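You operate a simulated robot arm through the tools that you are given. There is no shell and no other tool.

You are at the controls of a simulated robot arm. One attempt, no reset.

TASK
Brush grease from the tub over the small plate.
Fine: the lid waits on the bench and goes back on the tub; brush back in its pot. Set down upright: yellow brush. A coat counts when it lies all over at full strength: go over it till it gets no stronger.

Only the result counts: the job must be done as asked and must still hold three seconds after the hand-in. Knocking over, shifting, dropping, spilling or breaking anything else fails it. A push-on lid holds only when it is set on centred and level and pressed home; a screw cap is set on level and turned clockwise until tight.

THE ROBOT
A 6-joint arm with a two-finger parallel gripper, fixed in place. Base frame: the origin is on the floor under the middle of its stand, x ahead of it, y to its left, z up; the work surface is at about z = 880. Readings come in mm, rad, newtons and seconds.
With the tool pointing down near the work surface it reaches from about 360 to 760 mm from the base axis. Its first joint turns from -1.152 to 1.152 rad. Payload 2.45 kg.
The tool frame sits at the grasp point between the pads (the TCP): z along the fingers, y along the line on which they close. The tips reach 24 mm beyond it. Largest opening 68 mm; finger width 17, thickness 10; the body of the gripper, 40 by 70 mm, starts 41 mm behind the TCP.
Orientation is that of the tool frame in the base frame, as a unit quaternion [w, x, y, z]. With the fingers straight down and closing along the base's y, the tool's x points along the base's -x, its y along +y and its z along -z.

THE INTERFACE
- The arm moves only by the tool servo_tool. Its argument "steps" is a list that holds one entry, the list of rows, each a list of 7 numbers: the closure in counts, from 0 (fully open) to 255 (shut), then the shift along the tool's x, y, z in mm, then the turn, a rotation vector about the tool's x, y, z in rad. In form: [[[hand, x, y, z, wx, wy, wz], ...]]. A call has 1 to 20 rows; each row is the pose to reach, as a shift and turn from the pose commanded when the call began, along the tool's axes at that moment. Each row takes 0.2 s and may step no farther than 50 mm and 0.15 rad from the row before; otherwise, or with a gripper value out of range, the whole call is refused. Where a pose cannot be reached the arm comes as near as it can. A force on the tool above 40 N (or 10 N above the force at the start of the call, whichever is more), or a blocked arm, ends the call early, and 0.2 s more pass. The fingers move at their own pace (about 108 mm/s each) and stop on an object; they squeeze with about 44 N. The grip force told is the motor's: it shows also when the fingers shut on nothing. Time passes only in rows, and 0.2 s behind the last, so rows that repeat a pose let the fingers close. It gives the time, the measured TCP pose, the force on the tool (base axes), the opening and the grip force at its end, in the units of the frame above (readings bear some noise), with the torque about the TCP (base axes, N m) and any sound that the robot's microphone picked up, and new pictures: "pictures" is both (left out), scene, wrist or none.
- Cameras (640 x 400 px; columns grow to the right, rows downward): "scene" is fixed at [164.4, 435.1, 1471.1]; the picture's right is [-0.65, -0.76, 0.00], its down [-0.36, 0.31, -0.88] and it looks along [0.67, -0.57, -0.48] (base axes); focal length 312 px, centre (320, 200). "wrist" rides on the gripper at [84, 11, -75] in the tool frame; the picture's right is [-0.13, 0.99, 0.00], its down [-0.60, -0.08, -0.79] and it looks along [-0.79, -0.10, 0.61] (tool axes); focal length 251 px, centre (320, 200). There is no depth. A picture from a camera that has moved, and an enlarged one, comes with that camera's place and axes in the base frame and with its lens. The place of the scene camera against the robot may be out by one fixed shift of up to 25 mm in any direction.
- inspect(camera, box): a new picture of the part [left, top, right, bottom] of that camera's present view, enlarged. No time passes.
- sign_off(): hands the job in; it is judged then, once.

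Places have to be worked out from the pictures, the camera data and where the tool is seen. Open the gripper and draw the arm clear of the work before you hand the job in, unless the task says otherwise.

The tools are called after "Call:" by a JSON object that holds its "op" and its "data". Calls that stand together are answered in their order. servo_tool: Moves the arm, as the interface text tells. Its arguments: {"type":"object","properties":{"steps":{"type":"array","items":{"type":"array","items":{"type":"array","items":{"type":"number"}}}},"pictures":{"type":"string","enum":["both","scene","wrist","none"]}},"required":["steps"]} The other tools are called the same way: inspect (camera, box) takes an enlarged picture of a part of a camera's view; sign_off () hands the job in.

At the start:

```text
time_s: 0.0
tool_pos: [501.5, 28.3, 1295.6]
ee_rot: [0.0, 0.0, 1.0, 0.0]
wrist_force: [0.8, -0.1, -0.8]
ft_torque: [-0.06, -0.04, 0.01]
width: 67.9
grip_force: 0.0
```

scene: 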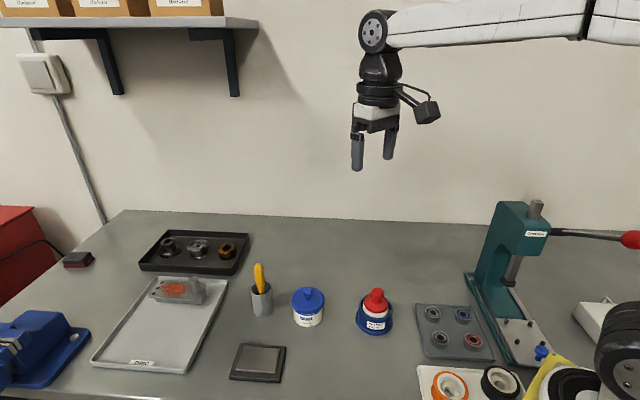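
wrist: 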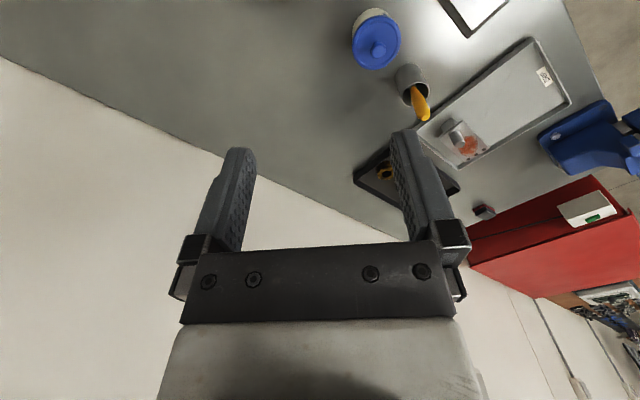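

I'll begin by looking closer at the brush pot, tub, plate and the other items before moving.

Call:
{"op": "inspect", "data": {"camera": "scene", "box": [220, 250, 420, 390]}}

Call:
{"op": "inspect", "data": {"camera": "wrist", "box": [330, 0, 530, 130]}}

```text
2.86 times, centred on (320, 320) of scene
camera zoom: at [164.4, 435.1, 1471.1], right [-0.65, -0.76, 0.0], down [-0.36, 0.31, -0.88], along [0.67, -0.57, -0.48], focal length 890 px, centre (320, -143)
```

zoom: 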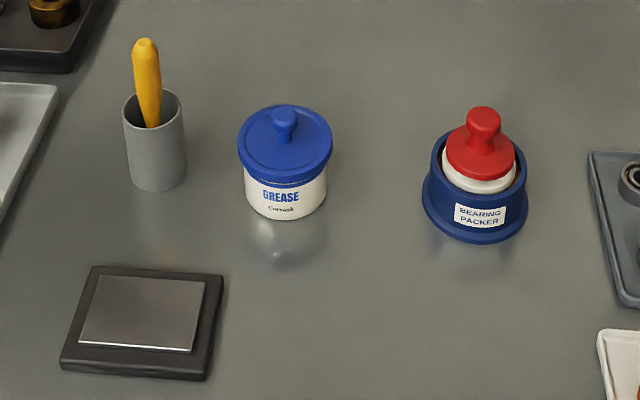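

```text
3.08 times, centred on (430, 65) of wrist
camera zoom: at [417.8, 39.1, 1371.0], right [0.13, 0.99, 0.0], down [0.6, -0.08, 0.79], along [0.79, -0.1, -0.61], focal length 774 px, centre (-18, 615)
```

zoom: 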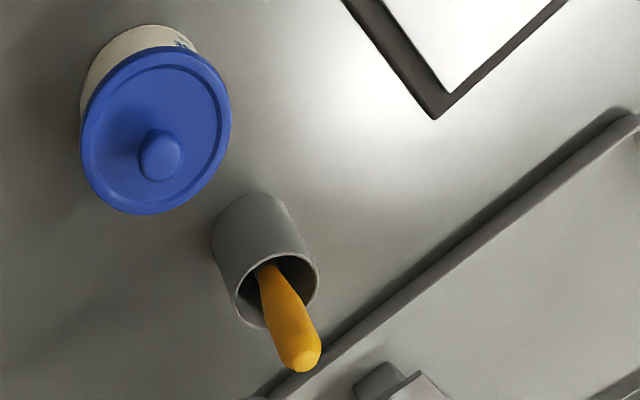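

The grease tub (blue lid), brush pot and small plate on its dark base are on the left half of the bench; I estimate tub ≈(596,107), pot ≈(676,176), plate ≈(571,248). I move the arm back and lower to get a closer wrist view of them.

Call:
{"op": "servo_tool", "data": {"steps": [[[0, 12, 24, 29, 0, 0, 0], [0, 24, 48, 58, 0, 0, 0], [0, 37, 73, 87, 0, 0, 0], [0, 49, 97, 116, 0, 0, 0], [0, 61, 121, 145, 0, 0, 0], [0, 61, 121, 145, 0, 0, 0]]], "pictures": "both"}}

```text
time_s: 1.4
tool_pos: [440.2, 147.8, 1149.4]
ee_rot: [-0.001, 0.0, 1.0, 0.001]
wrist_force: [-0.5, -0.5, 0.6]
ft_torque: [0.04, -0.02, 0.0]
width: 68.0
grip_force: 0.1
camera wrist: at [356.5, 160.2, 1224.9], right [0.13, 0.99, 0.0], down [0.6, -0.08, 0.79], along [0.79, -0.1, -0.61], focal length 251 px, centre (320, 200)
```

scene: 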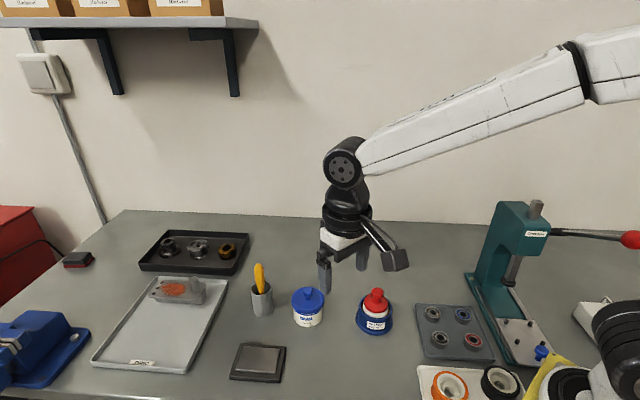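
wrist: 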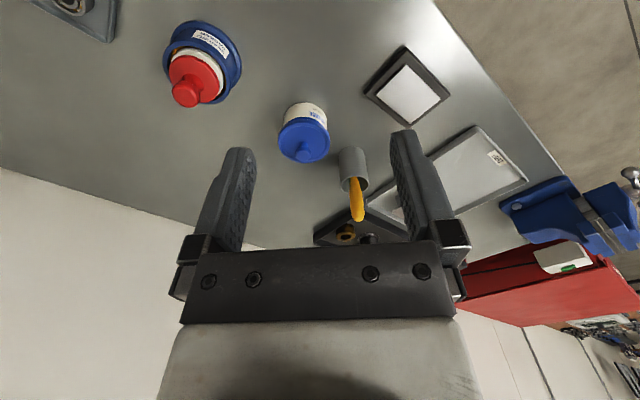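

Call:
{"op": "inspect", "data": {"camera": "wrist", "box": [260, 80, 400, 230]}}

Call:
{"op": "inspect", "data": {"camera": "wrist", "box": [340, 30, 480, 140]}}

Call:
{"op": "inspect", "data": {"camera": "scene", "box": [80, 220, 300, 390]}}

Call:
{"op": "inspect", "data": {"camera": "scene", "box": [280, 270, 420, 350]}}

```text
2.67 times, centred on (330, 155) of wrist
camera zoom: at [356.5, 160.2, 1224.9], right [0.13, 0.99, 0.0], down [0.6, -0.08, 0.79], along [0.79, -0.1, -0.61], focal length 670 px, centre (293, 320)
```

zoom: 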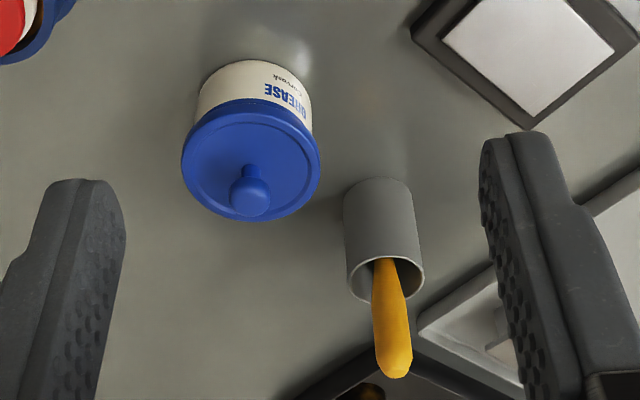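

```text
3.64 times, centred on (410, 85) of wrist
camera zoom: at [356.5, 160.2, 1224.9], right [0.13, 0.99, 0.0], down [0.6, -0.08, 0.79], along [0.79, -0.1, -0.61], focal length 914 px, centre (-7, 618)
```

zoom: 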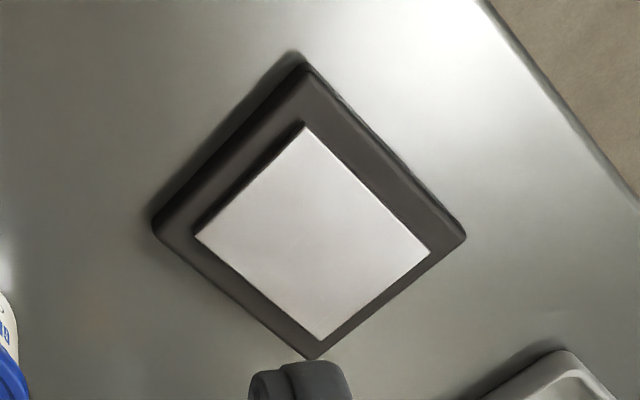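

```text
2.35 times, centred on (190, 305) of scene
camera zoom: at [164.4, 435.1, 1471.1], right [-0.65, -0.76, 0.0], down [-0.36, 0.31, -0.88], along [0.67, -0.57, -0.48], focal length 733 px, centre (626, -47)
```

zoom: 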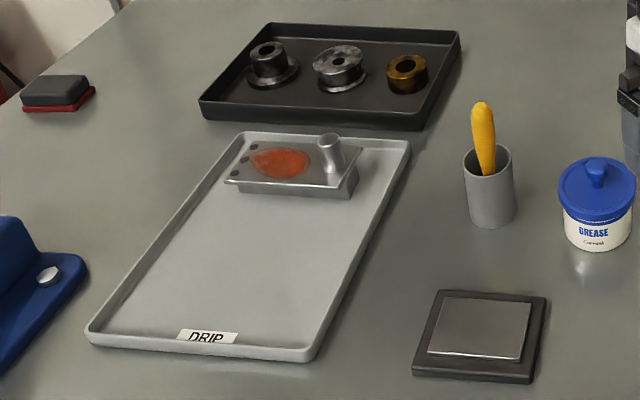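

```text
4.57 times, centred on (350, 310) of scene
camera zoom: at [164.4, 435.1, 1471.1], right [-0.65, -0.76, 0.0], down [-0.36, 0.31, -0.88], along [0.67, -0.57, -0.48], focal length 1425 px, centre (183, -303)
```

zoom: 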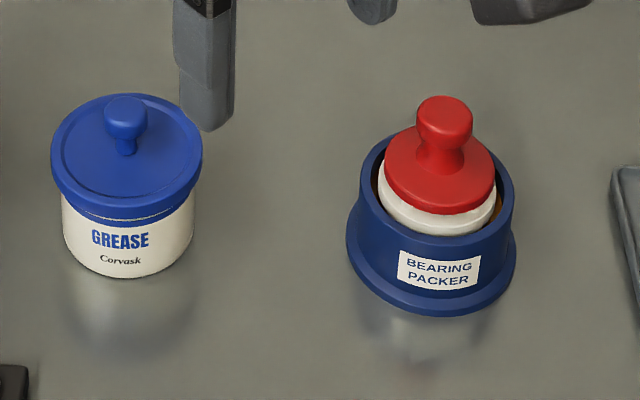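

Triangulating both wrist views: knob top ≈(594.5,106,953), pot mouth ≈(675,176,952), handle tip ≈(681,175,1011). I move closer to the tub to measure the lid knob and the brush lean.

Call:
{"op": "servo_tool", "data": {"steps": [[[0, -13, -12, 27, 0, 0, 0], [0, -26, -24, 55, 0, 0, 0], [0, -38, -36, 82, 0, 0, 0], [0, -50, -48, 109, 0, 0, 0], [0, -50, -48, 109, 0, 0, 0]]], "pictures": "both"}}

Call:
{"op": "inspect", "data": {"camera": "wrist", "box": [240, 80, 440, 230]}}

```text
time_s: 2.6
tool_pos: [491.6, 100.6, 1039.8]
ee_rot: [0.0, 0.0, 1.0, 0.0]
wrist_force: [0.5, 0.8, 0.2]
ft_torque: [0.0, 0.02, 0.02]
width: 67.9
grip_force: 0.1
camera wrist: at [406.9, 111.3, 1116.5], right [0.13, 0.99, 0.0], down [0.6, -0.08, 0.79], along [0.79, -0.1, -0.61], focal length 251 px, centre (320, 200)
```

scene: 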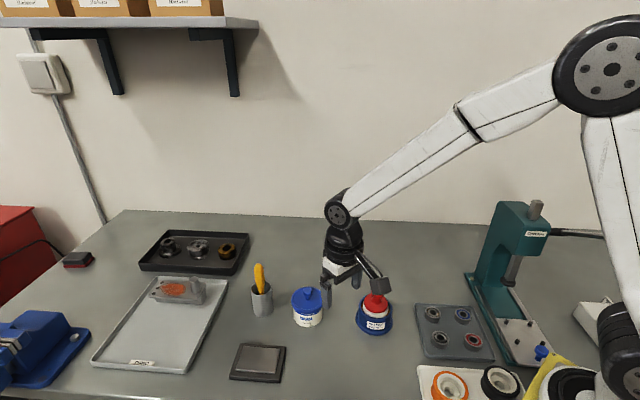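
wrist: 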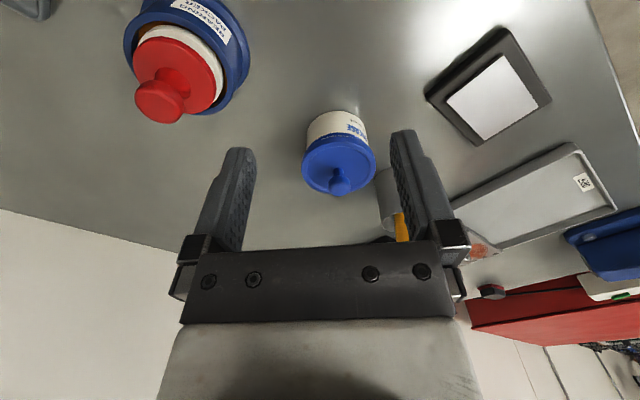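

```text
2.67 times, centred on (340, 155) of wrist
camera zoom: at [406.9, 111.3, 1116.5], right [0.13, 0.99, 0.0], down [0.6, -0.08, 0.79], along [0.79, -0.1, -0.61], focal length 670 px, centre (267, 320)
```

zoom: 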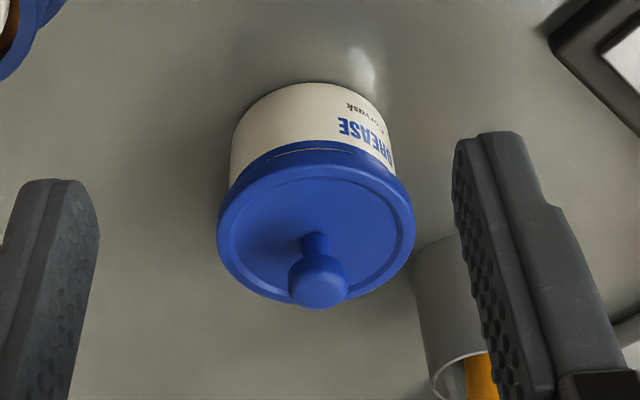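

The lid knob head is about 22 mm wide centred at ≈(594.5,106,952), and the lid disc top is at z≈934. I move above the knob at z≈1000 and check alignment.

Call:
{"op": "servo_tool", "data": {"steps": [[[0, -35, 1.5, 0, 0, 0, 0], [0, -70, 3, 0, 0, 0, 0], [0, -104, 4.7, 0, 0, 0, 0], [0, -104, 4.7, 20, 0, 0, 0], [0, -104, 4.7, 40, 0, 0, 0], [0, -104, 4.7, 40, 0, 0, 0]]], "pictures": "both"}}

Call:
{"op": "inspect", "data": {"camera": "wrist", "box": [200, 60, 480, 240]}}

Call:
{"op": "inspect", "data": {"camera": "scene", "box": [240, 210, 400, 340]}}

```text
time_s: 4.0
tool_pos: [595.1, 106.5, 1000.5]
ee_rot: [0.0, 0.0, 1.0, 0.0]
wrist_force: [-0.2, 0.1, 0.4]
ft_torque: [0.02, -0.03, -0.02]
width: 68.1
grip_force: 0.0
camera wrist: at [511.7, 116.9, 1076.6], right [0.13, 0.99, 0.0], down [0.6, -0.08, 0.79], along [0.79, -0.1, -0.61], focal length 251 px, centre (320, 200)
```

scene: 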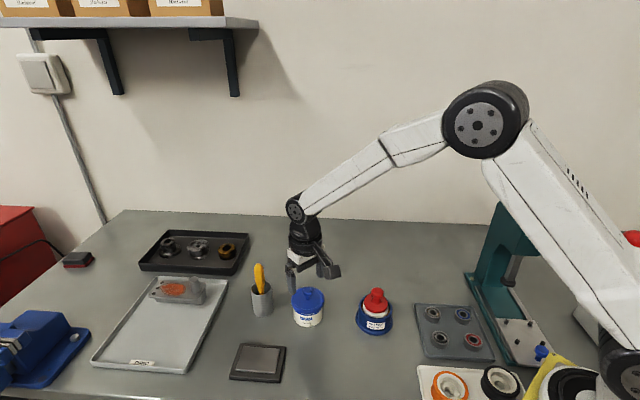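
wrist: 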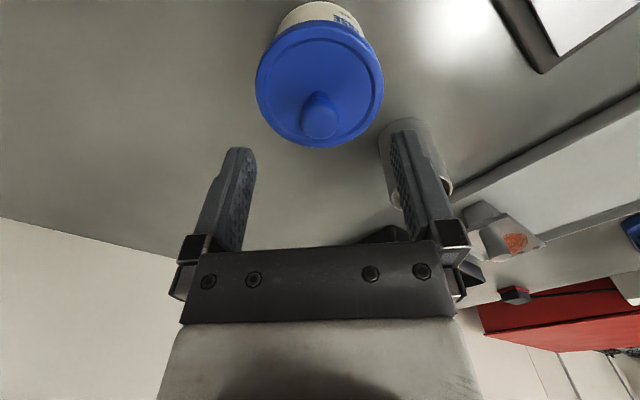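

```text
2.22 times, centred on (340, 150) of wrist
camera zoom: at [511.7, 116.9, 1076.6], right [0.13, 0.99, 0.0], down [0.6, -0.08, 0.79], along [0.79, -0.1, -0.61], focal length 559 px, centre (276, 311)
```

zoom: 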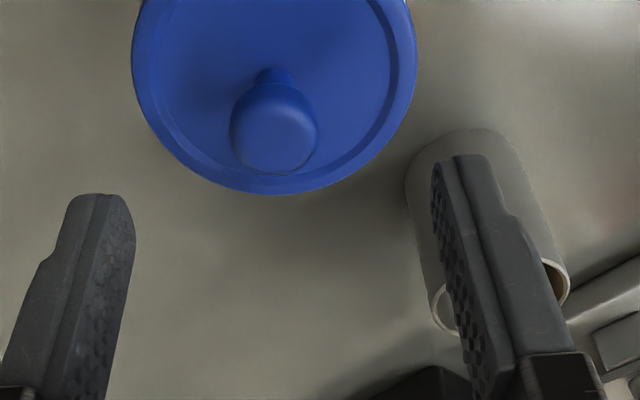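

```text
3.08 times, centred on (320, 275) of scene
camera zoom: at [164.4, 435.1, 1471.1], right [-0.65, -0.76, 0.0], down [-0.36, 0.31, -0.88], along [0.67, -0.57, -0.48], focal length 959 px, centre (320, -31)
```

zoom: 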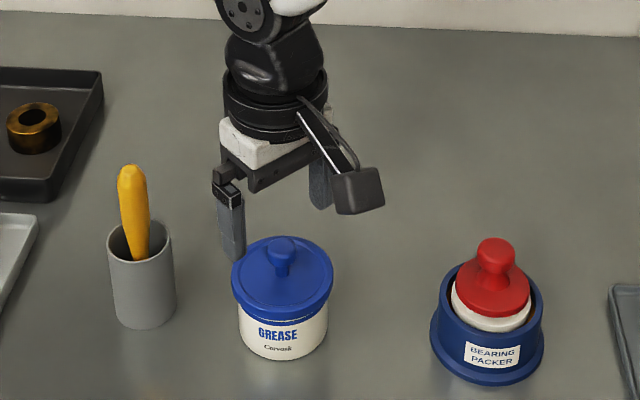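

The knob sits right between the fingers in column and its position agrees with (594.4,105.8). I descend about 36 mm so the tips stop just above the lid disc, then close on the knob.

Call:
{"op": "servo_tool", "data": {"steps": [[[0, 0, 0, 12, 0, 0, 0], [0, 0, 0, 24, 0, 0, 0], [0, 0, 0, 31, 0, 0, 0], [0, 0, 0, 36, 0, 0, 0], [255, 0, 0, 36, 0, 0, 0], [255, 0, 0, 36, 0, 0, 0], [255, 0, 0, 36, 0, 0, 0]]], "pictures": "both"}}

Call:
{"op": "inspect", "data": {"camera": "wrist", "box": [200, 60, 480, 240]}}

Call:
{"op": "inspect", "data": {"camera": "scene", "box": [240, 230, 400, 360]}}

```text
time_s: 5.6
tool_pos: [594.6, 105.4, 965.5]
ee_rot: [0.001, 0.0, 1.0, 0.0]
wrist_force: [0.0, -0.1, -0.2]
ft_torque: [0.02, -0.03, 0.03]
width: 19.5
grip_force: 37.2
camera wrist: at [510.8, 116.7, 1040.5], right [0.13, 0.99, 0.0], down [0.6, -0.08, 0.79], along [0.79, -0.1, -0.61], focal length 251 px, centre (320, 200)
```

scene: 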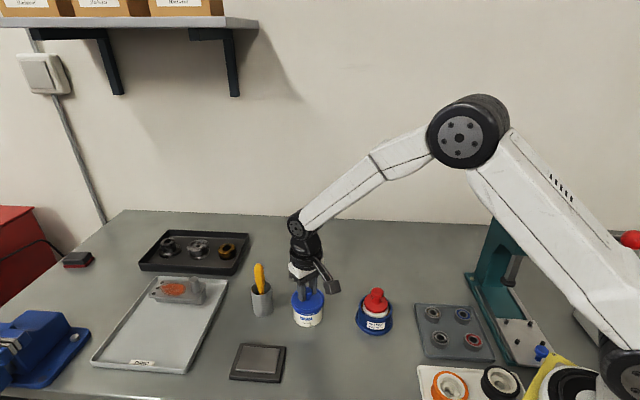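
wrist: 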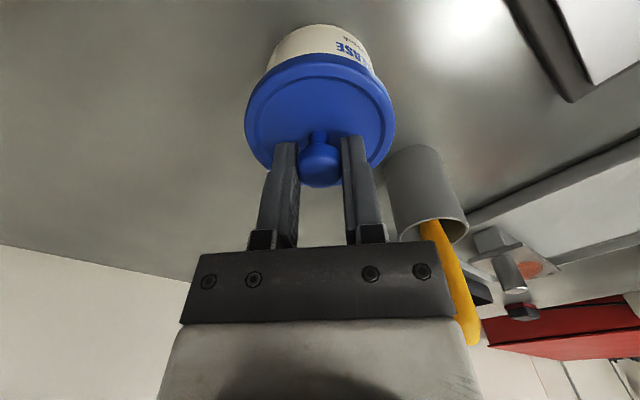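

```text
2.22 times, centred on (340, 150) of wrist
camera zoom: at [510.8, 116.7, 1040.5], right [0.13, 0.99, 0.0], down [0.6, -0.08, 0.79], along [0.79, -0.1, -0.61], focal length 559 px, centre (276, 311)
```

zoom: 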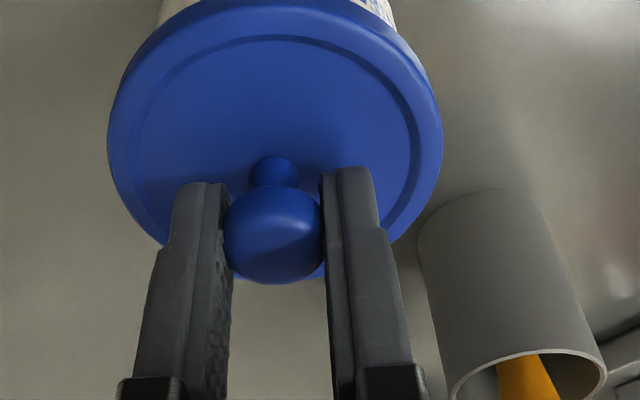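

```text
3.08 times, centred on (320, 295) of scene
camera zoom: at [164.4, 435.1, 1471.1], right [-0.65, -0.76, 0.0], down [-0.36, 0.31, -0.88], along [0.67, -0.57, -0.48], focal length 959 px, centre (320, -92)
```

zoom: 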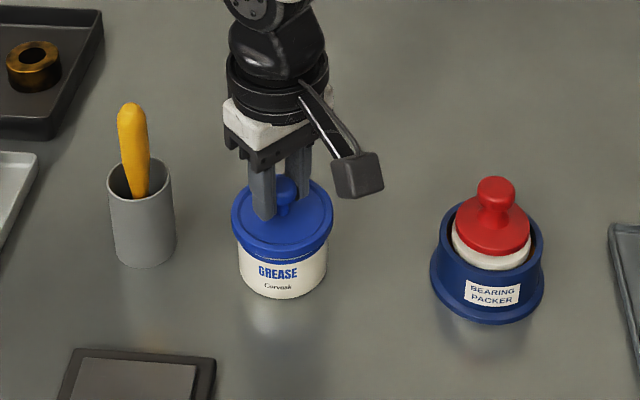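

The fingers hold the knob (width 19.5 mm, 37 N). I now pull the lid straight up in small steps.

Call:
{"op": "servo_tool", "data": {"steps": [[[255, 0, 0, -1, 0, 0, 0], [255, 0, 0, -2, 0, 0, 0], [255, 0, 0, -4, 0, 0, 0], [255, 0, 0, -6, 0, 0, 0], [255, 0, 0, -9, 0, 0, 0], [255, 0, 0, -13, 0, 0, 0], [255, 0, 0, -18, 0, 0, 0]]], "pictures": "both"}}

Call:
{"op": "inspect", "data": {"camera": "scene", "box": [240, 230, 400, 360]}}

```text
time_s: 7.2
tool_pos: [596.2, 106.0, 982.1]
ee_rot: [0.0, 0.0, 1.0, 0.0]
wrist_force: [0.1, 0.0, -0.2]
ft_torque: [0.01, 0.01, -0.01]
width: 19.4
grip_force: 36.9
heard: snap
camera wrist: at [510.7, 116.9, 1058.9], right [0.13, 0.99, 0.0], down [0.6, -0.08, 0.79], along [0.79, -0.1, -0.61], focal length 251 px, centre (320, 200)
```

scene: 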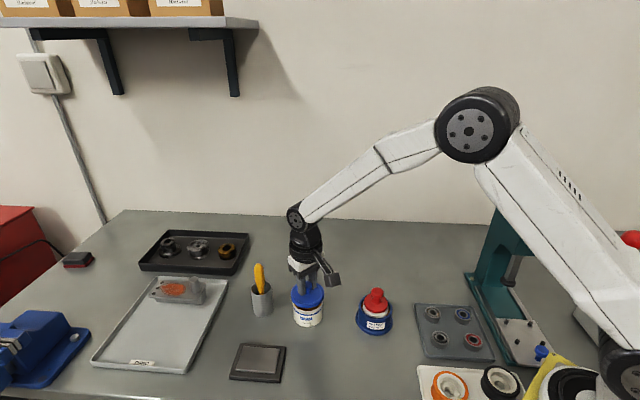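
wrist: 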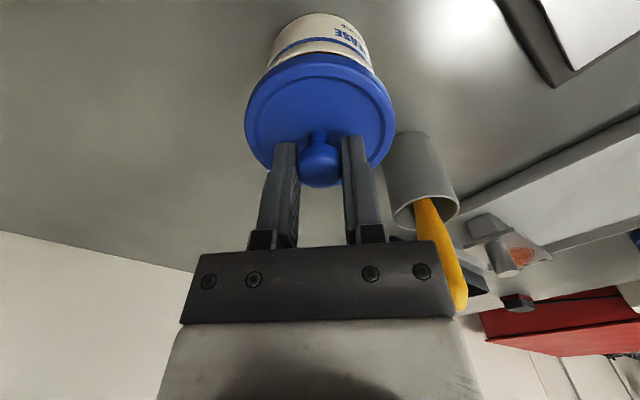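

```text
3.08 times, centred on (320, 295) of scene
camera zoom: at [164.4, 435.1, 1471.1], right [-0.65, -0.76, 0.0], down [-0.36, 0.31, -0.88], along [0.67, -0.57, -0.48], focal length 959 px, centre (320, -92)
```

zoom: 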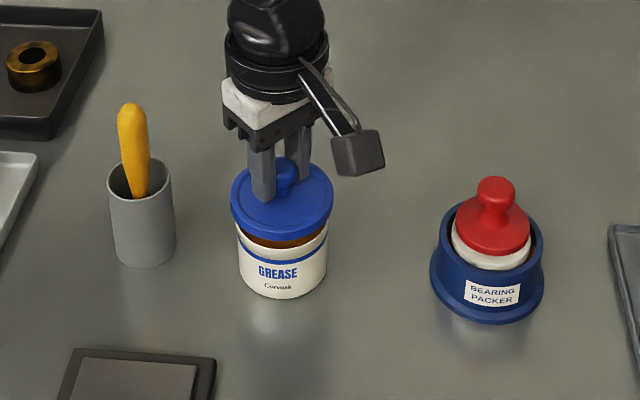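

The lid snapped off cleanly and is level in the grip. I lift it clear and carry it to the empty bench area at about (640,10).

Call:
{"op": "servo_tool", "data": {"steps": [[[255, 0, 0, -15, 0, 0, 0], [255, 0, 0, -30, 0, 0, 0], [255, -15, -32, -30, 0, 0, 0], [255, -30, -64, -30, 0, 0, 0], [255, -45, -96, -30, 0, 0, 0], [255, -45, -96, -10, 0, 0, 0], [255, -45, -96, 10, 0, 0, 0], [255, -45, -96, 30, 0, 0, 0], [255, -45, -96, 40, 0, 0, 0], [255, -45, -96, 40, 0, 0, 0]]], "pictures": "both"}}

Call:
{"op": "inspect", "data": {"camera": "scene", "box": [240, 230, 400, 360]}}

Call:
{"op": "inspect", "data": {"camera": "wrist", "box": [200, 20, 480, 200]}}

```text
time_s: 9.4
tool_pos: [640.7, 9.7, 942.5]
ee_rot: [0.001, -0.001, 1.0, 0.0]
wrist_force: [-0.1, 0.2, -0.7]
ft_torque: [0.0, -0.02, 0.02]
width: 19.7
grip_force: 37.3
camera wrist: at [555.9, 20.7, 1018.7], right [0.13, 0.99, 0.0], down [0.6, -0.08, 0.79], along [0.79, -0.1, -0.61], focal length 251 px, centre (320, 200)
```

scene: 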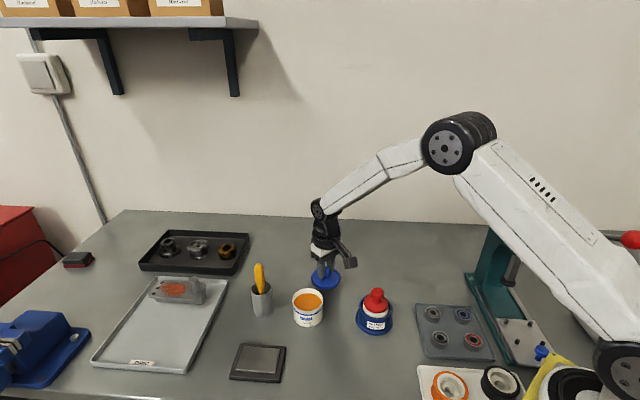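
wrist: 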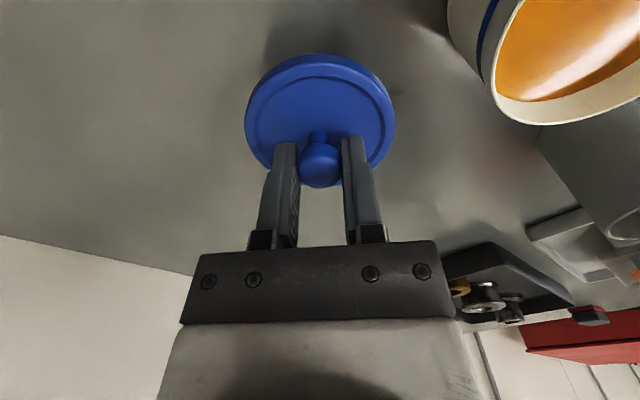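

```text
3.08 times, centred on (320, 295) of scene
camera zoom: at [164.4, 435.1, 1471.1], right [-0.65, -0.76, 0.0], down [-0.36, 0.31, -0.88], along [0.67, -0.57, -0.48], focal length 959 px, centre (320, -92)
```

zoom: 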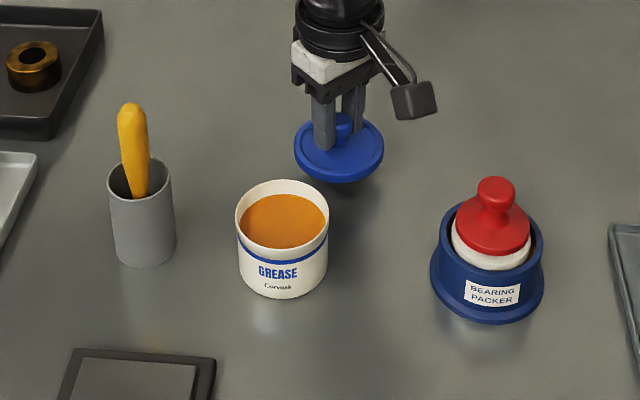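

```text
2.22 times, centred on (340, 110) of wrist
camera zoom: at [555.9, 20.7, 1018.7], right [0.13, 0.99, 0.0], down [0.6, -0.08, 0.79], along [0.79, -0.1, -0.61], focal length 559 px, centre (276, 400)
```

zoom: 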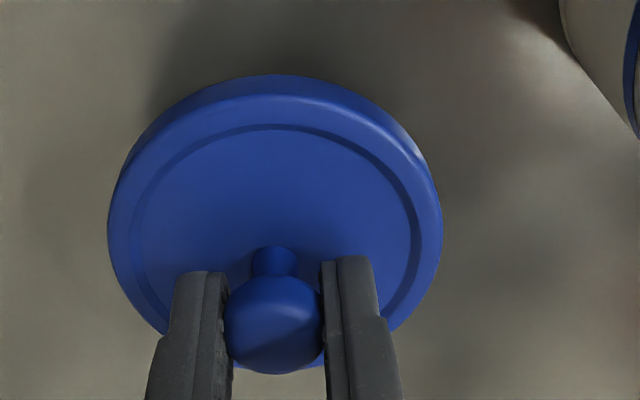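

The lid hangs about 20 mm above the bench over clear space. I lower it carefully in small steps, watching the force.

Call:
{"op": "servo_tool", "data": {"steps": [[[255, 0, 0, 5, 0, 0, 0], [255, 0, 0, 9, 0, 0, 0], [255, 0, 0, 12, 0, 0, 0], [255, 0, 0, 14, 0, 0, 0], [255, 0, 0, 15, 0, 0, 0], [255, 0, 0, 16, 0, 0, 0]]], "pictures": "wrist"}}

Call:
{"op": "inspect", "data": {"camera": "scene", "box": [280, 240, 360, 310]}}

```text
time_s: 10.8
tool_pos: [639.8, 11.4, 928.5]
ee_rot: [0.0, -0.001, 1.0, -0.001]
wrist_force: [0.7, 0.7, -0.4]
ft_torque: [-0.04, 0.0, 0.02]
width: 19.6
grip_force: 37.5
camera wrist: at [555.8, 20.8, 1003.0], right [0.13, 0.99, 0.0], down [0.6, -0.08, 0.79], along [0.79, -0.1, -0.61], focal length 251 px, centre (320, 200)
```

wrist: 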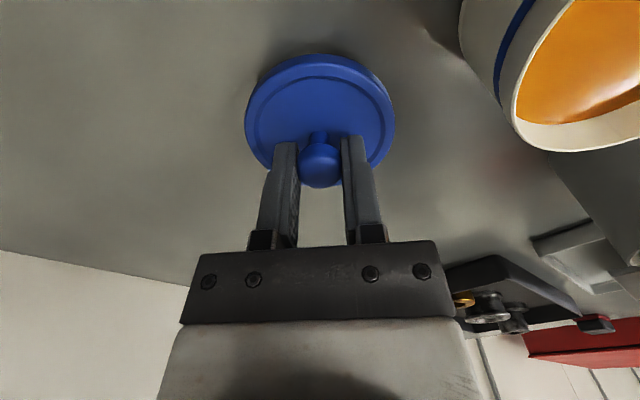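

```text
5.71 times, centred on (320, 275) of scene
camera zoom: at [164.4, 435.1, 1471.1], right [-0.65, -0.76, 0.0], down [-0.36, 0.31, -0.88], along [0.67, -0.57, -0.48], focal length 1781 px, centre (320, -229)
```

zoom: 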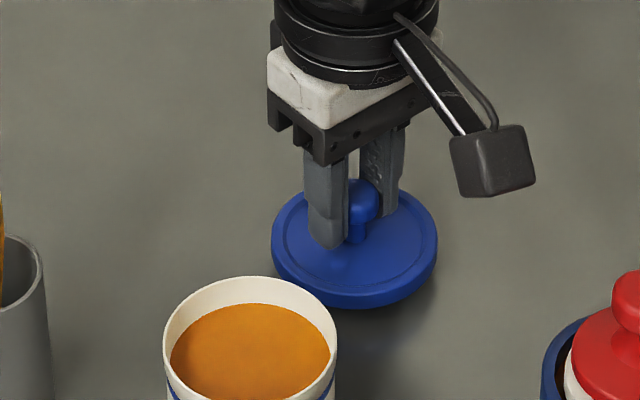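

No contact yet at z≈927.6; the shadow shows only a small gap remaining. I continue lowering in 1 mm steps.

Call:
{"op": "servo_tool", "data": {"steps": [[[255, 0, 0, 1, 0, 0, 0], [255, 0, 0, 2, 0, 0, 0], [255, 0, 0, 3, 0, 0, 0], [255, 0, 0, 4, 0, 0, 0]]], "pictures": "none"}}

Call:
{"op": "inspect", "data": {"camera": "scene", "box": [280, 240, 360, 310]}}

```text
time_s: 11.8
tool_pos: [640.4, 11.1, 923.5]
ee_rot: [0.0, 0.0, 1.0, 0.0]
wrist_force: [0.6, 0.9, -0.5]
ft_torque: [0.03, 0.0, 0.02]
width: 19.6
grip_force: 36.9
```

```text
5.71 times, centred on (320, 275) of scene
camera zoom: at [164.4, 435.1, 1471.1], right [-0.65, -0.76, 0.0], down [-0.36, 0.31, -0.88], along [0.67, -0.57, -0.48], focal length 1781 px, centre (320, -229)
```

zoom: 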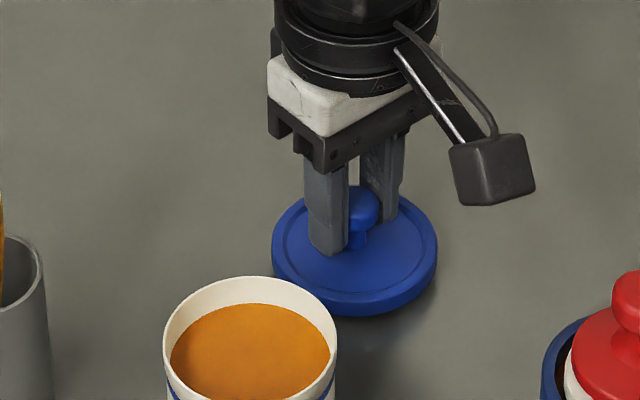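

Still free (force ≈0), the gap is a few millimetres. I continue down in 1 mm steps.

Call:
{"op": "servo_tool", "data": {"steps": [[[255, 0, 0, 1, 0, 0, 0], [255, 0, 0, 2, 0, 0, 0], [255, 0, 0, 3, 0, 0, 0]]], "pictures": "none"}}

Call:
{"op": "inspect", "data": {"camera": "scene", "box": [280, 240, 360, 310]}}

```text
time_s: 12.6
tool_pos: [639.9, 11.1, 919.5]
ee_rot: [0.0, 0.0, 1.0, 0.001]
wrist_force: [-0.2, 0.5, 0.1]
ft_torque: [-0.01, 0.05, 0.02]
width: 19.6
grip_force: 37.1
```

```text
5.71 times, centred on (320, 275) of scene
camera zoom: at [164.4, 435.1, 1471.1], right [-0.65, -0.76, 0.0], down [-0.36, 0.31, -0.88], along [0.67, -0.57, -0.48], focal length 1781 px, centre (320, -229)
```

zoom: 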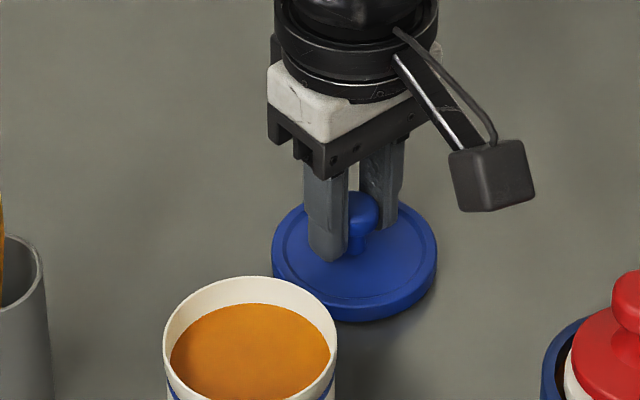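

Call:
{"op": "servo_tool", "data": {"steps": [[[255, 0, 0, 0.7, 0, 0, 0], [255, 0, 0, 1.4, 0, 0, 0], [255, 0, 0, 2, 0, 0, 0]]], "pictures": "none"}}

Call:
{"op": "inspect", "data": {"camera": "scene", "box": [280, 240, 360, 310]}}

```text
time_s: 13.4
tool_pos: [640.0, 11.0, 917.6]
ee_rot: [-0.001, 0.0, 1.0, 0.0]
wrist_force: [-0.5, 0.0, -0.4]
ft_torque: [0.01, -0.01, -0.03]
width: 19.2
grip_force: 37.9
```

```text
5.71 times, centred on (320, 275) of scene
camera zoom: at [164.4, 435.1, 1471.1], right [-0.65, -0.76, 0.0], down [-0.36, 0.31, -0.88], along [0.67, -0.57, -0.48], focal length 1781 px, centre (320, -229)
```

zoom: 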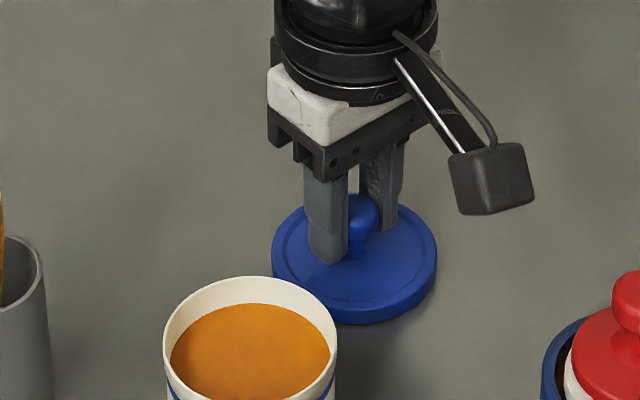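

Force is still about zero at TCP z≈917.6, so the lid is not yet on the bench. I go down another 2–3 mm in fine steps.

Call:
{"op": "servo_tool", "data": {"steps": [[[255, 0, 0, 0.7, 0, 0, 0], [255, 0, 0, 1.4, 0, 0, 0], [255, 0, 0, 2, 0, 0, 0]]], "pictures": "none"}}

Call:
{"op": "inspect", "data": {"camera": "scene", "box": [280, 240, 360, 310]}}

```text
time_s: 14.2
tool_pos: [640.4, 9.9, 917.9]
ee_rot: [0.0, 0.0, 1.0, 0.0]
wrist_force: [-3.1, 0.6, 6.2]
ft_torque: [0.01, 0.18, -0.04]
width: 19.6
grip_force: 37.4
```

```text
5.71 times, centred on (320, 275) of scene
camera zoom: at [164.2, 435.1, 1471.1], right [-0.65, -0.76, 0.0], down [-0.36, 0.31, -0.88], along [0.67, -0.57, -0.48], focal length 1781 px, centre (320, -229)
```

zoom: 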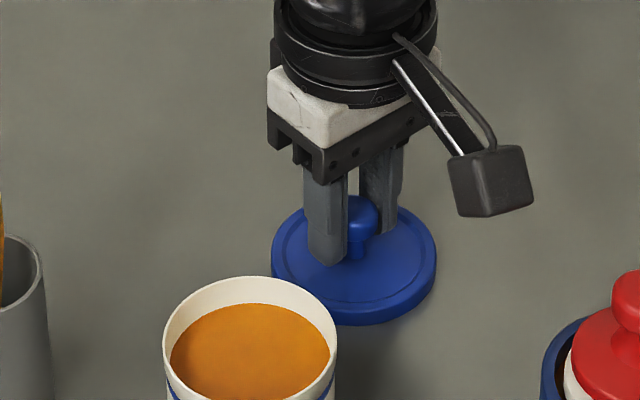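

The lid now touches the bench (6 N). I open the gripper to release the knob and raise straight up.

Call:
{"op": "servo_tool", "data": {"steps": [[[0, 0, 0, -0.5, 0, 0, 0], [0, 0, 0, -0.5, 0, 0, 0], [0, 0, 0, -0.5, 0, 0, 0], [0, 0, 0, -20, 0, 0, 0], [0, 0, 0, -50, 0, 0, 0], [0, 0, 0, -90, 0, 0, 0], [0, 0, 0, -130, 0, 0, 0], [0, 0, 0, -130, 0, 0, 0]]], "pictures": "both"}}

Call:
{"op": "inspect", "data": {"camera": "scene", "box": [240, 230, 400, 360]}}

Call:
{"op": "inspect", "data": {"camera": "wrist", "box": [240, 40, 540, 230]}}

```text
time_s: 16.0
tool_pos: [640.0, 9.0, 1045.9]
ee_rot: [-0.001, 0.0, 1.0, 0.0]
wrist_force: [0.4, -1.0, 0.8]
ft_torque: [-0.02, -0.01, -0.01]
width: 68.0
grip_force: 0.1
camera wrist: at [555.6, 19.6, 1122.0], right [0.13, 0.99, 0.0], down [0.6, -0.08, 0.79], along [0.79, -0.1, -0.61], focal length 251 px, centre (320, 200)
```

scene: 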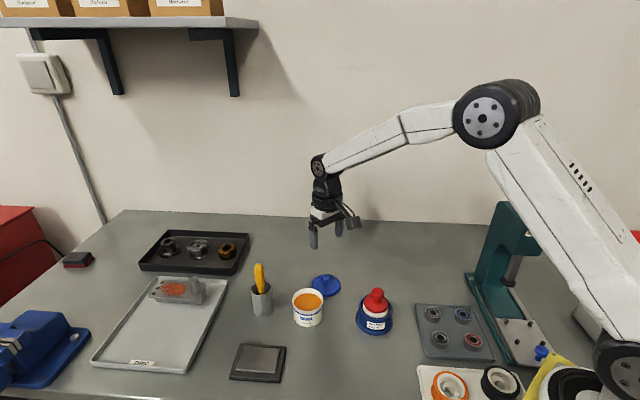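
wrist: 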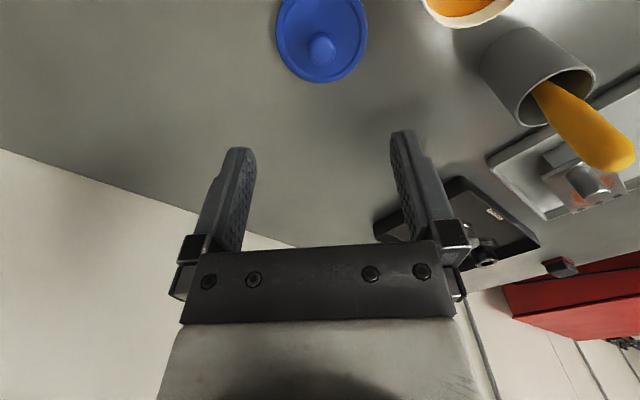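

```text
3.08 times, centred on (320, 295) of scene
camera zoom: at [164.4, 435.1, 1471.1], right [-0.65, -0.76, 0.0], down [-0.36, 0.31, -0.88], along [0.67, -0.57, -0.48], focal length 959 px, centre (320, -92)
```

zoom: 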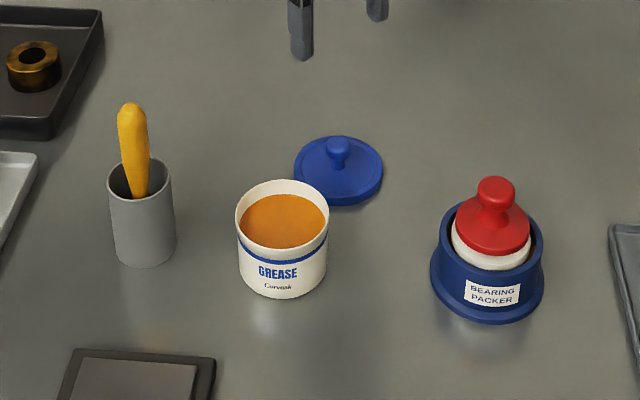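

```text
2.11 times, centred on (390, 135) of wrist
camera zoom: at [555.6, 19.6, 1122.0], right [0.13, 0.99, 0.0], down [0.6, -0.08, 0.79], along [0.79, -0.1, -0.61], focal length 529 px, centre (173, 337)
```

zoom: 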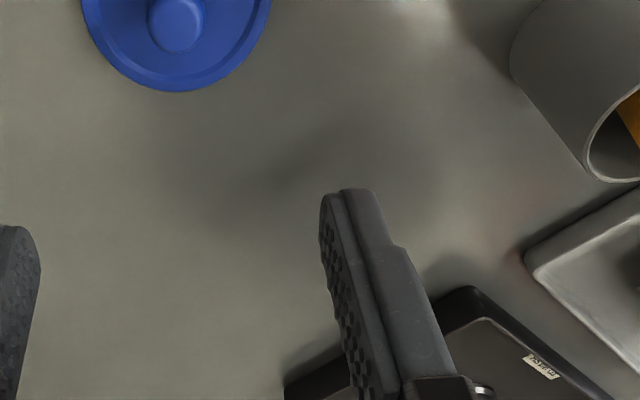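

The lid rests flat on the bench at ≈(640,10). I now move to a vantage in front of the brush pot to see how the brush leans.

Call:
{"op": "servo_tool", "data": {"steps": [[[0, 16, 33, -13, 0, 0, 0], [0, 32, 66, -25, 0, 0, 0], [0, 48, 100, -38, 0, 0, 0], [0, 64, 133, -50, 0, 0, 0], [0, 79.5, 166, -50, 0, 0, 0], [0, 79.5, 166, -50, 0, 0, 0]]], "pictures": "both"}}

Call:
{"op": "inspect", "data": {"camera": "wrist", "box": [240, 60, 420, 200]}}

Call:
{"op": "inspect", "data": {"camera": "scene", "box": [230, 250, 300, 330]}}

```text
time_s: 17.4
tool_pos: [558.9, 176.9, 1094.7]
ee_rot: [0.0, 0.0, 1.0, 0.0]
wrist_force: [-0.4, 0.5, 0.0]
ft_torque: [-0.03, -0.01, 0.0]
width: 68.1
grip_force: 0.1
camera wrist: at [475.4, 187.5, 1171.6], right [0.13, 0.99, 0.0], down [0.6, -0.08, 0.79], along [0.79, -0.1, -0.61], focal length 251 px, centre (320, 200)
```

scene: 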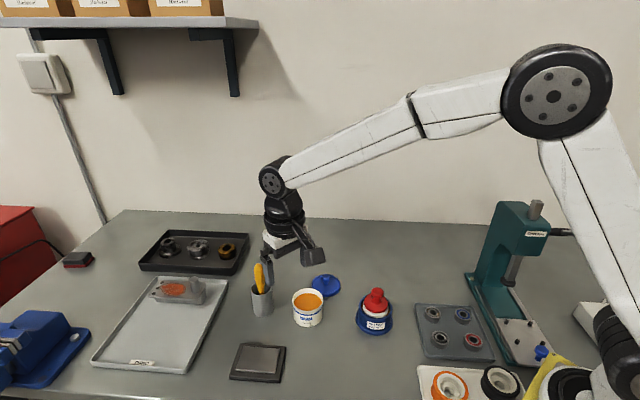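
wrist: 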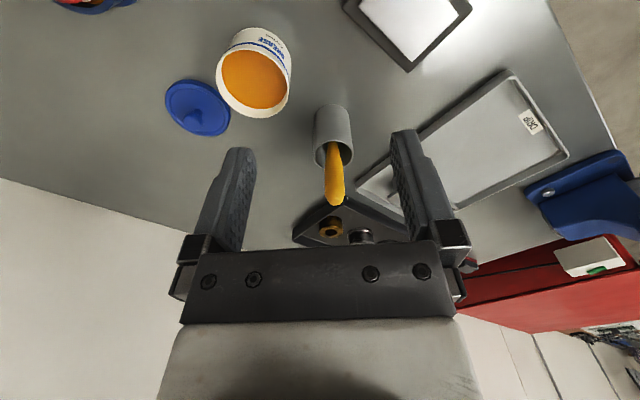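

```text
2.86 times, centred on (330, 130) of wrist
camera zoom: at [475.4, 187.5, 1171.6], right [0.13, 0.99, 0.0], down [0.6, -0.08, 0.79], along [0.79, -0.1, -0.61], focal length 718 px, centre (291, 400)
```

zoom: 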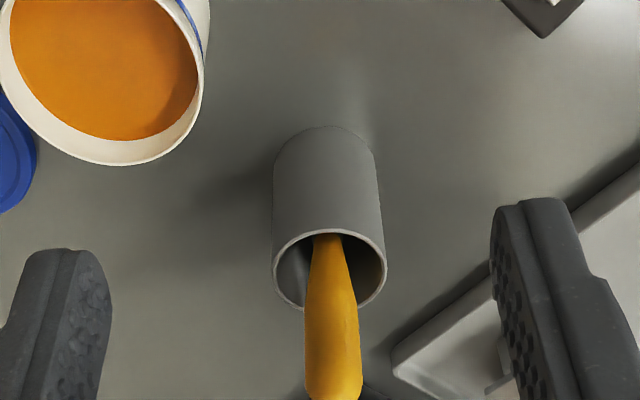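

```text
5.00 times, centred on (265, 290) of scene
camera zoom: at [164.4, 435.1, 1471.1], right [-0.65, -0.76, 0.0], down [-0.36, 0.31, -0.88], along [0.67, -0.57, -0.48], focal length 1558 px, centre (595, -250)
```

zoom: 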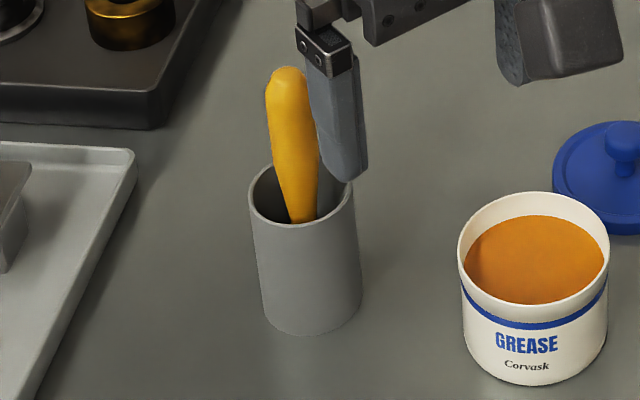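

The handle axis works out nearly vertical at ≈(680,176.5), tip near z≈1013, with the pot rim at z≈953. I move above the handle and then lower to just above it for an alignment check.

Call:
{"op": "servo_tool", "data": {"steps": [[[0, -30, 0.1, 0, 0, 0, 0], [0, -60, 0.1, 0, 0, 0, 0], [0, -90, 0.2, 0, 0, 0, 0], [0, -120.3, 0.3, 0, 0, 0, 0], [0, -120.3, 0.3, 20, 0, 0, 0], [0, -120.3, 0.3, 40, 0, 0, 0], [0, -120.3, 0.3, 40, 0, 0, 0]]], "pictures": "both"}}

Call:
{"op": "inspect", "data": {"camera": "wrist", "box": [200, 60, 440, 210]}}

Call:
{"op": "inspect", "data": {"camera": "scene", "box": [220, 220, 320, 330]}}

```text
time_s: 19.0
tool_pos: [682.1, 177.1, 1056.3]
ee_rot: [0.0, 0.0, 1.0, 0.0]
wrist_force: [-0.9, 0.4, 1.1]
ft_torque: [-0.01, -0.02, 0.02]
width: 67.9
grip_force: 0.1
camera wrist: at [597.0, 187.2, 1131.9], right [0.13, 0.99, 0.0], down [0.6, -0.08, 0.79], along [0.79, -0.1, -0.61], focal length 251 px, centre (320, 200)
```

scene: 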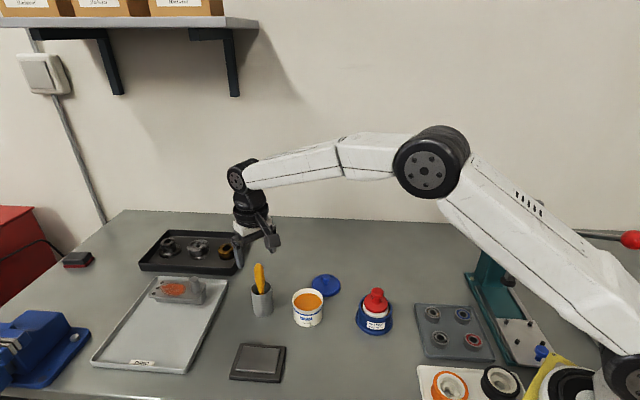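
wrist: 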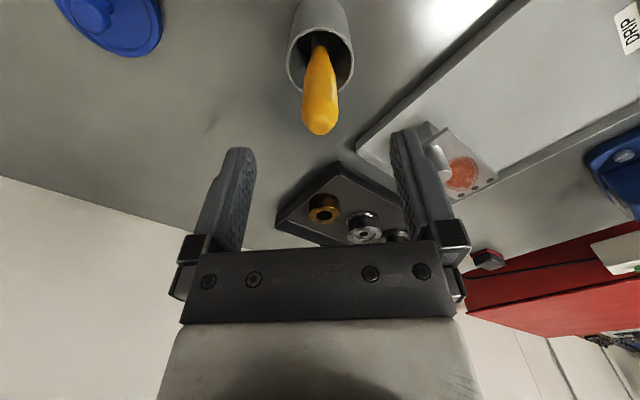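

```text
2.67 times, centred on (320, 135) of wrist
camera zoom: at [597.0, 187.2, 1131.9], right [0.13, 0.99, 0.0], down [0.6, -0.08, 0.79], along [0.79, -0.1, -0.61], focal length 670 px, centre (320, 373)
```

zoom: 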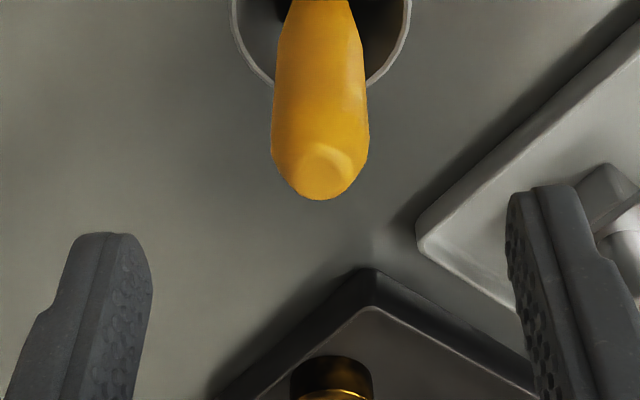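

```text
3.64 times, centred on (270, 275) of scene
camera zoom: at [164.4, 435.1, 1471.1], right [-0.65, -0.76, 0.0], down [-0.36, 0.31, -0.88], along [0.67, -0.57, -0.48], focal length 1133 px, centre (502, -73)
```

zoom: 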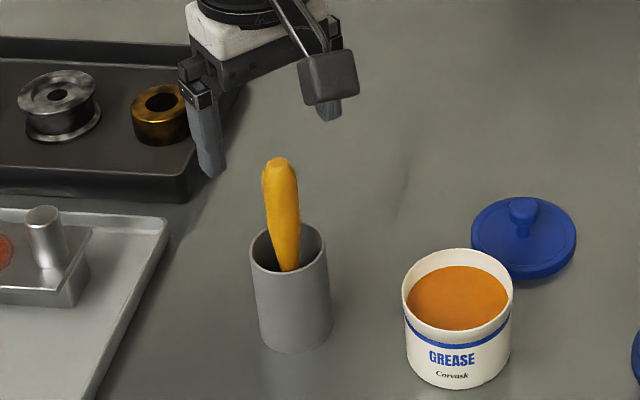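

The handle column is centred between the fingers (y≈176.8) and x≈679.5. I descend around the handle, staying above the pot rim, and close the grip.

Call:
{"op": "servo_tool", "data": {"steps": [[[0, 0.8, 0.3, 20, 0, 0, 0], [0, 0.8, 0.3, 40, 0, 0, 0], [0, 0.8, 0.3, 55, 0, 0, 0], [0, 0.8, 0.3, 65, 0, 0, 0], [0, 0.8, 0.3, 70, 0, 0, 0], [0, 0.8, 0.3, 70, 0, 0, 0]]], "pictures": "both"}}

Call:
{"op": "inspect", "data": {"camera": "wrist", "box": [200, 60, 440, 210]}}

Call:
{"op": "inspect", "data": {"camera": "scene", "box": [220, 220, 320, 330]}}

```text
time_s: 20.4
tool_pos: [680.5, 175.8, 985.7]
ee_rot: [0.0, -0.001, 1.0, 0.0]
wrist_force: [-0.1, 0.7, 1.4]
ft_torque: [-0.02, 0.04, -0.03]
width: 68.0
grip_force: 0.1
camera wrist: at [596.1, 187.2, 1061.9], right [0.13, 0.99, 0.0], down [0.6, -0.08, 0.79], along [0.79, -0.1, -0.61], focal length 251 px, centre (320, 200)
```

scene: 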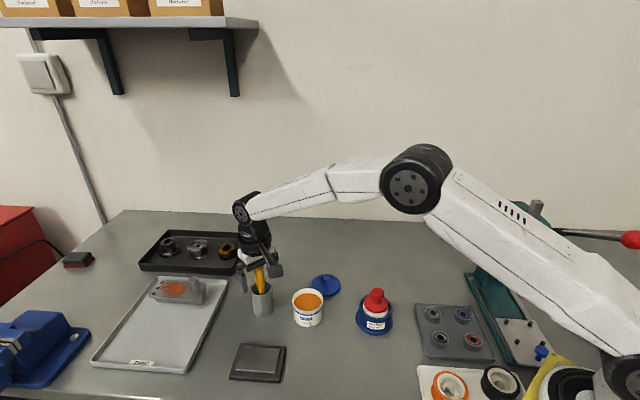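
wrist: 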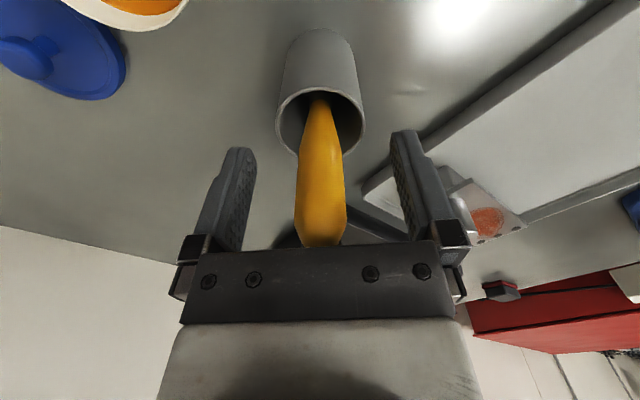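

```text
2.67 times, centred on (320, 135) of wrist
camera zoom: at [596.1, 187.2, 1061.9], right [0.13, 0.99, 0.0], down [0.6, -0.08, 0.79], along [0.79, -0.1, -0.61], focal length 670 px, centre (320, 373)
```

zoom: 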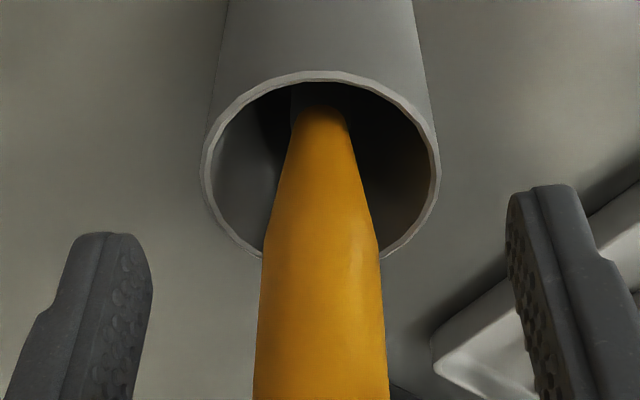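

```text
3.64 times, centred on (270, 275) of scene
camera zoom: at [164.4, 435.1, 1471.1], right [-0.65, -0.76, 0.0], down [-0.36, 0.31, -0.88], along [0.67, -0.57, -0.48], focal length 1133 px, centre (502, -73)
```

zoom: 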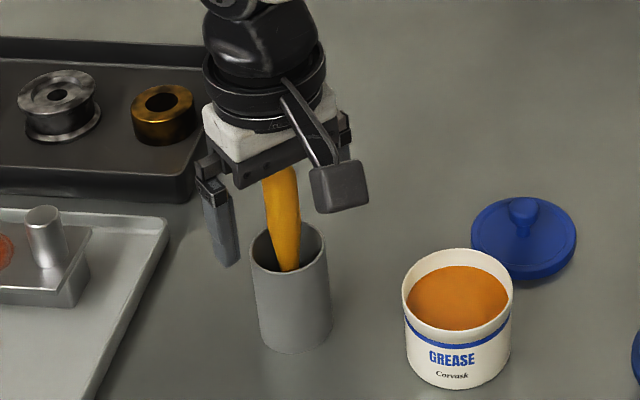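

The handle is centred exactly between the pads and upright. I close the gripper on it.

Call:
{"op": "servo_tool", "data": {"steps": [[[120, 0, 0, 0, 0, 0, 0], [255, 0, 0, 0, 0, 0, 0], [255, 0, 0, 0, 0, 0, 0], [255, 0, 0, 0, 0, 0, 0]]], "pictures": "wrist"}}

Call:
{"op": "inspect", "data": {"camera": "scene", "box": [220, 220, 320, 330]}}

```text
time_s: 21.4
tool_pos: [681.3, 177.2, 987.0]
ee_rot: [0.001, 0.0, 1.0, 0.0]
wrist_force: [-0.6, -0.3, -0.1]
ft_torque: [0.01, 0.02, -0.03]
width: 19.6
grip_force: 37.7
camera wrist: at [596.1, 187.2, 1062.1], right [0.13, 0.99, 0.0], down [0.6, -0.08, 0.79], along [0.79, -0.1, -0.61], focal length 251 px, centre (320, 200)
```

wrist: 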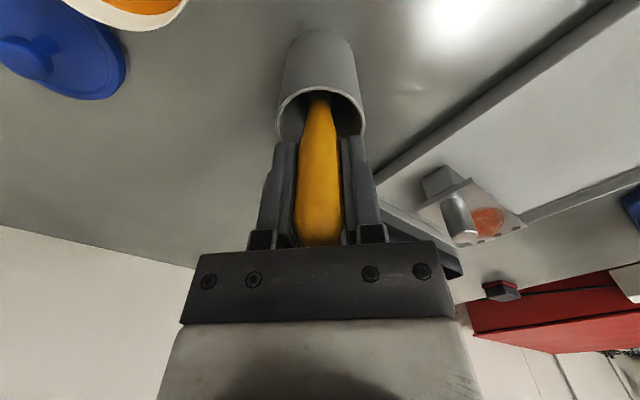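

```text
3.64 times, centred on (270, 275) of scene
camera zoom: at [164.4, 435.1, 1471.1], right [-0.65, -0.76, 0.0], down [-0.36, 0.31, -0.88], along [0.67, -0.57, -0.48], focal length 1133 px, centre (502, -73)
```

zoom: 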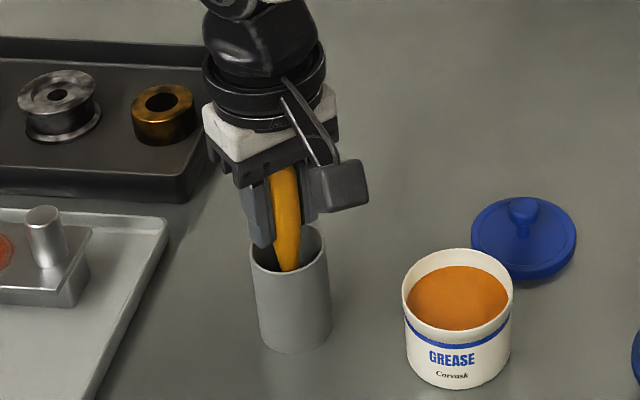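

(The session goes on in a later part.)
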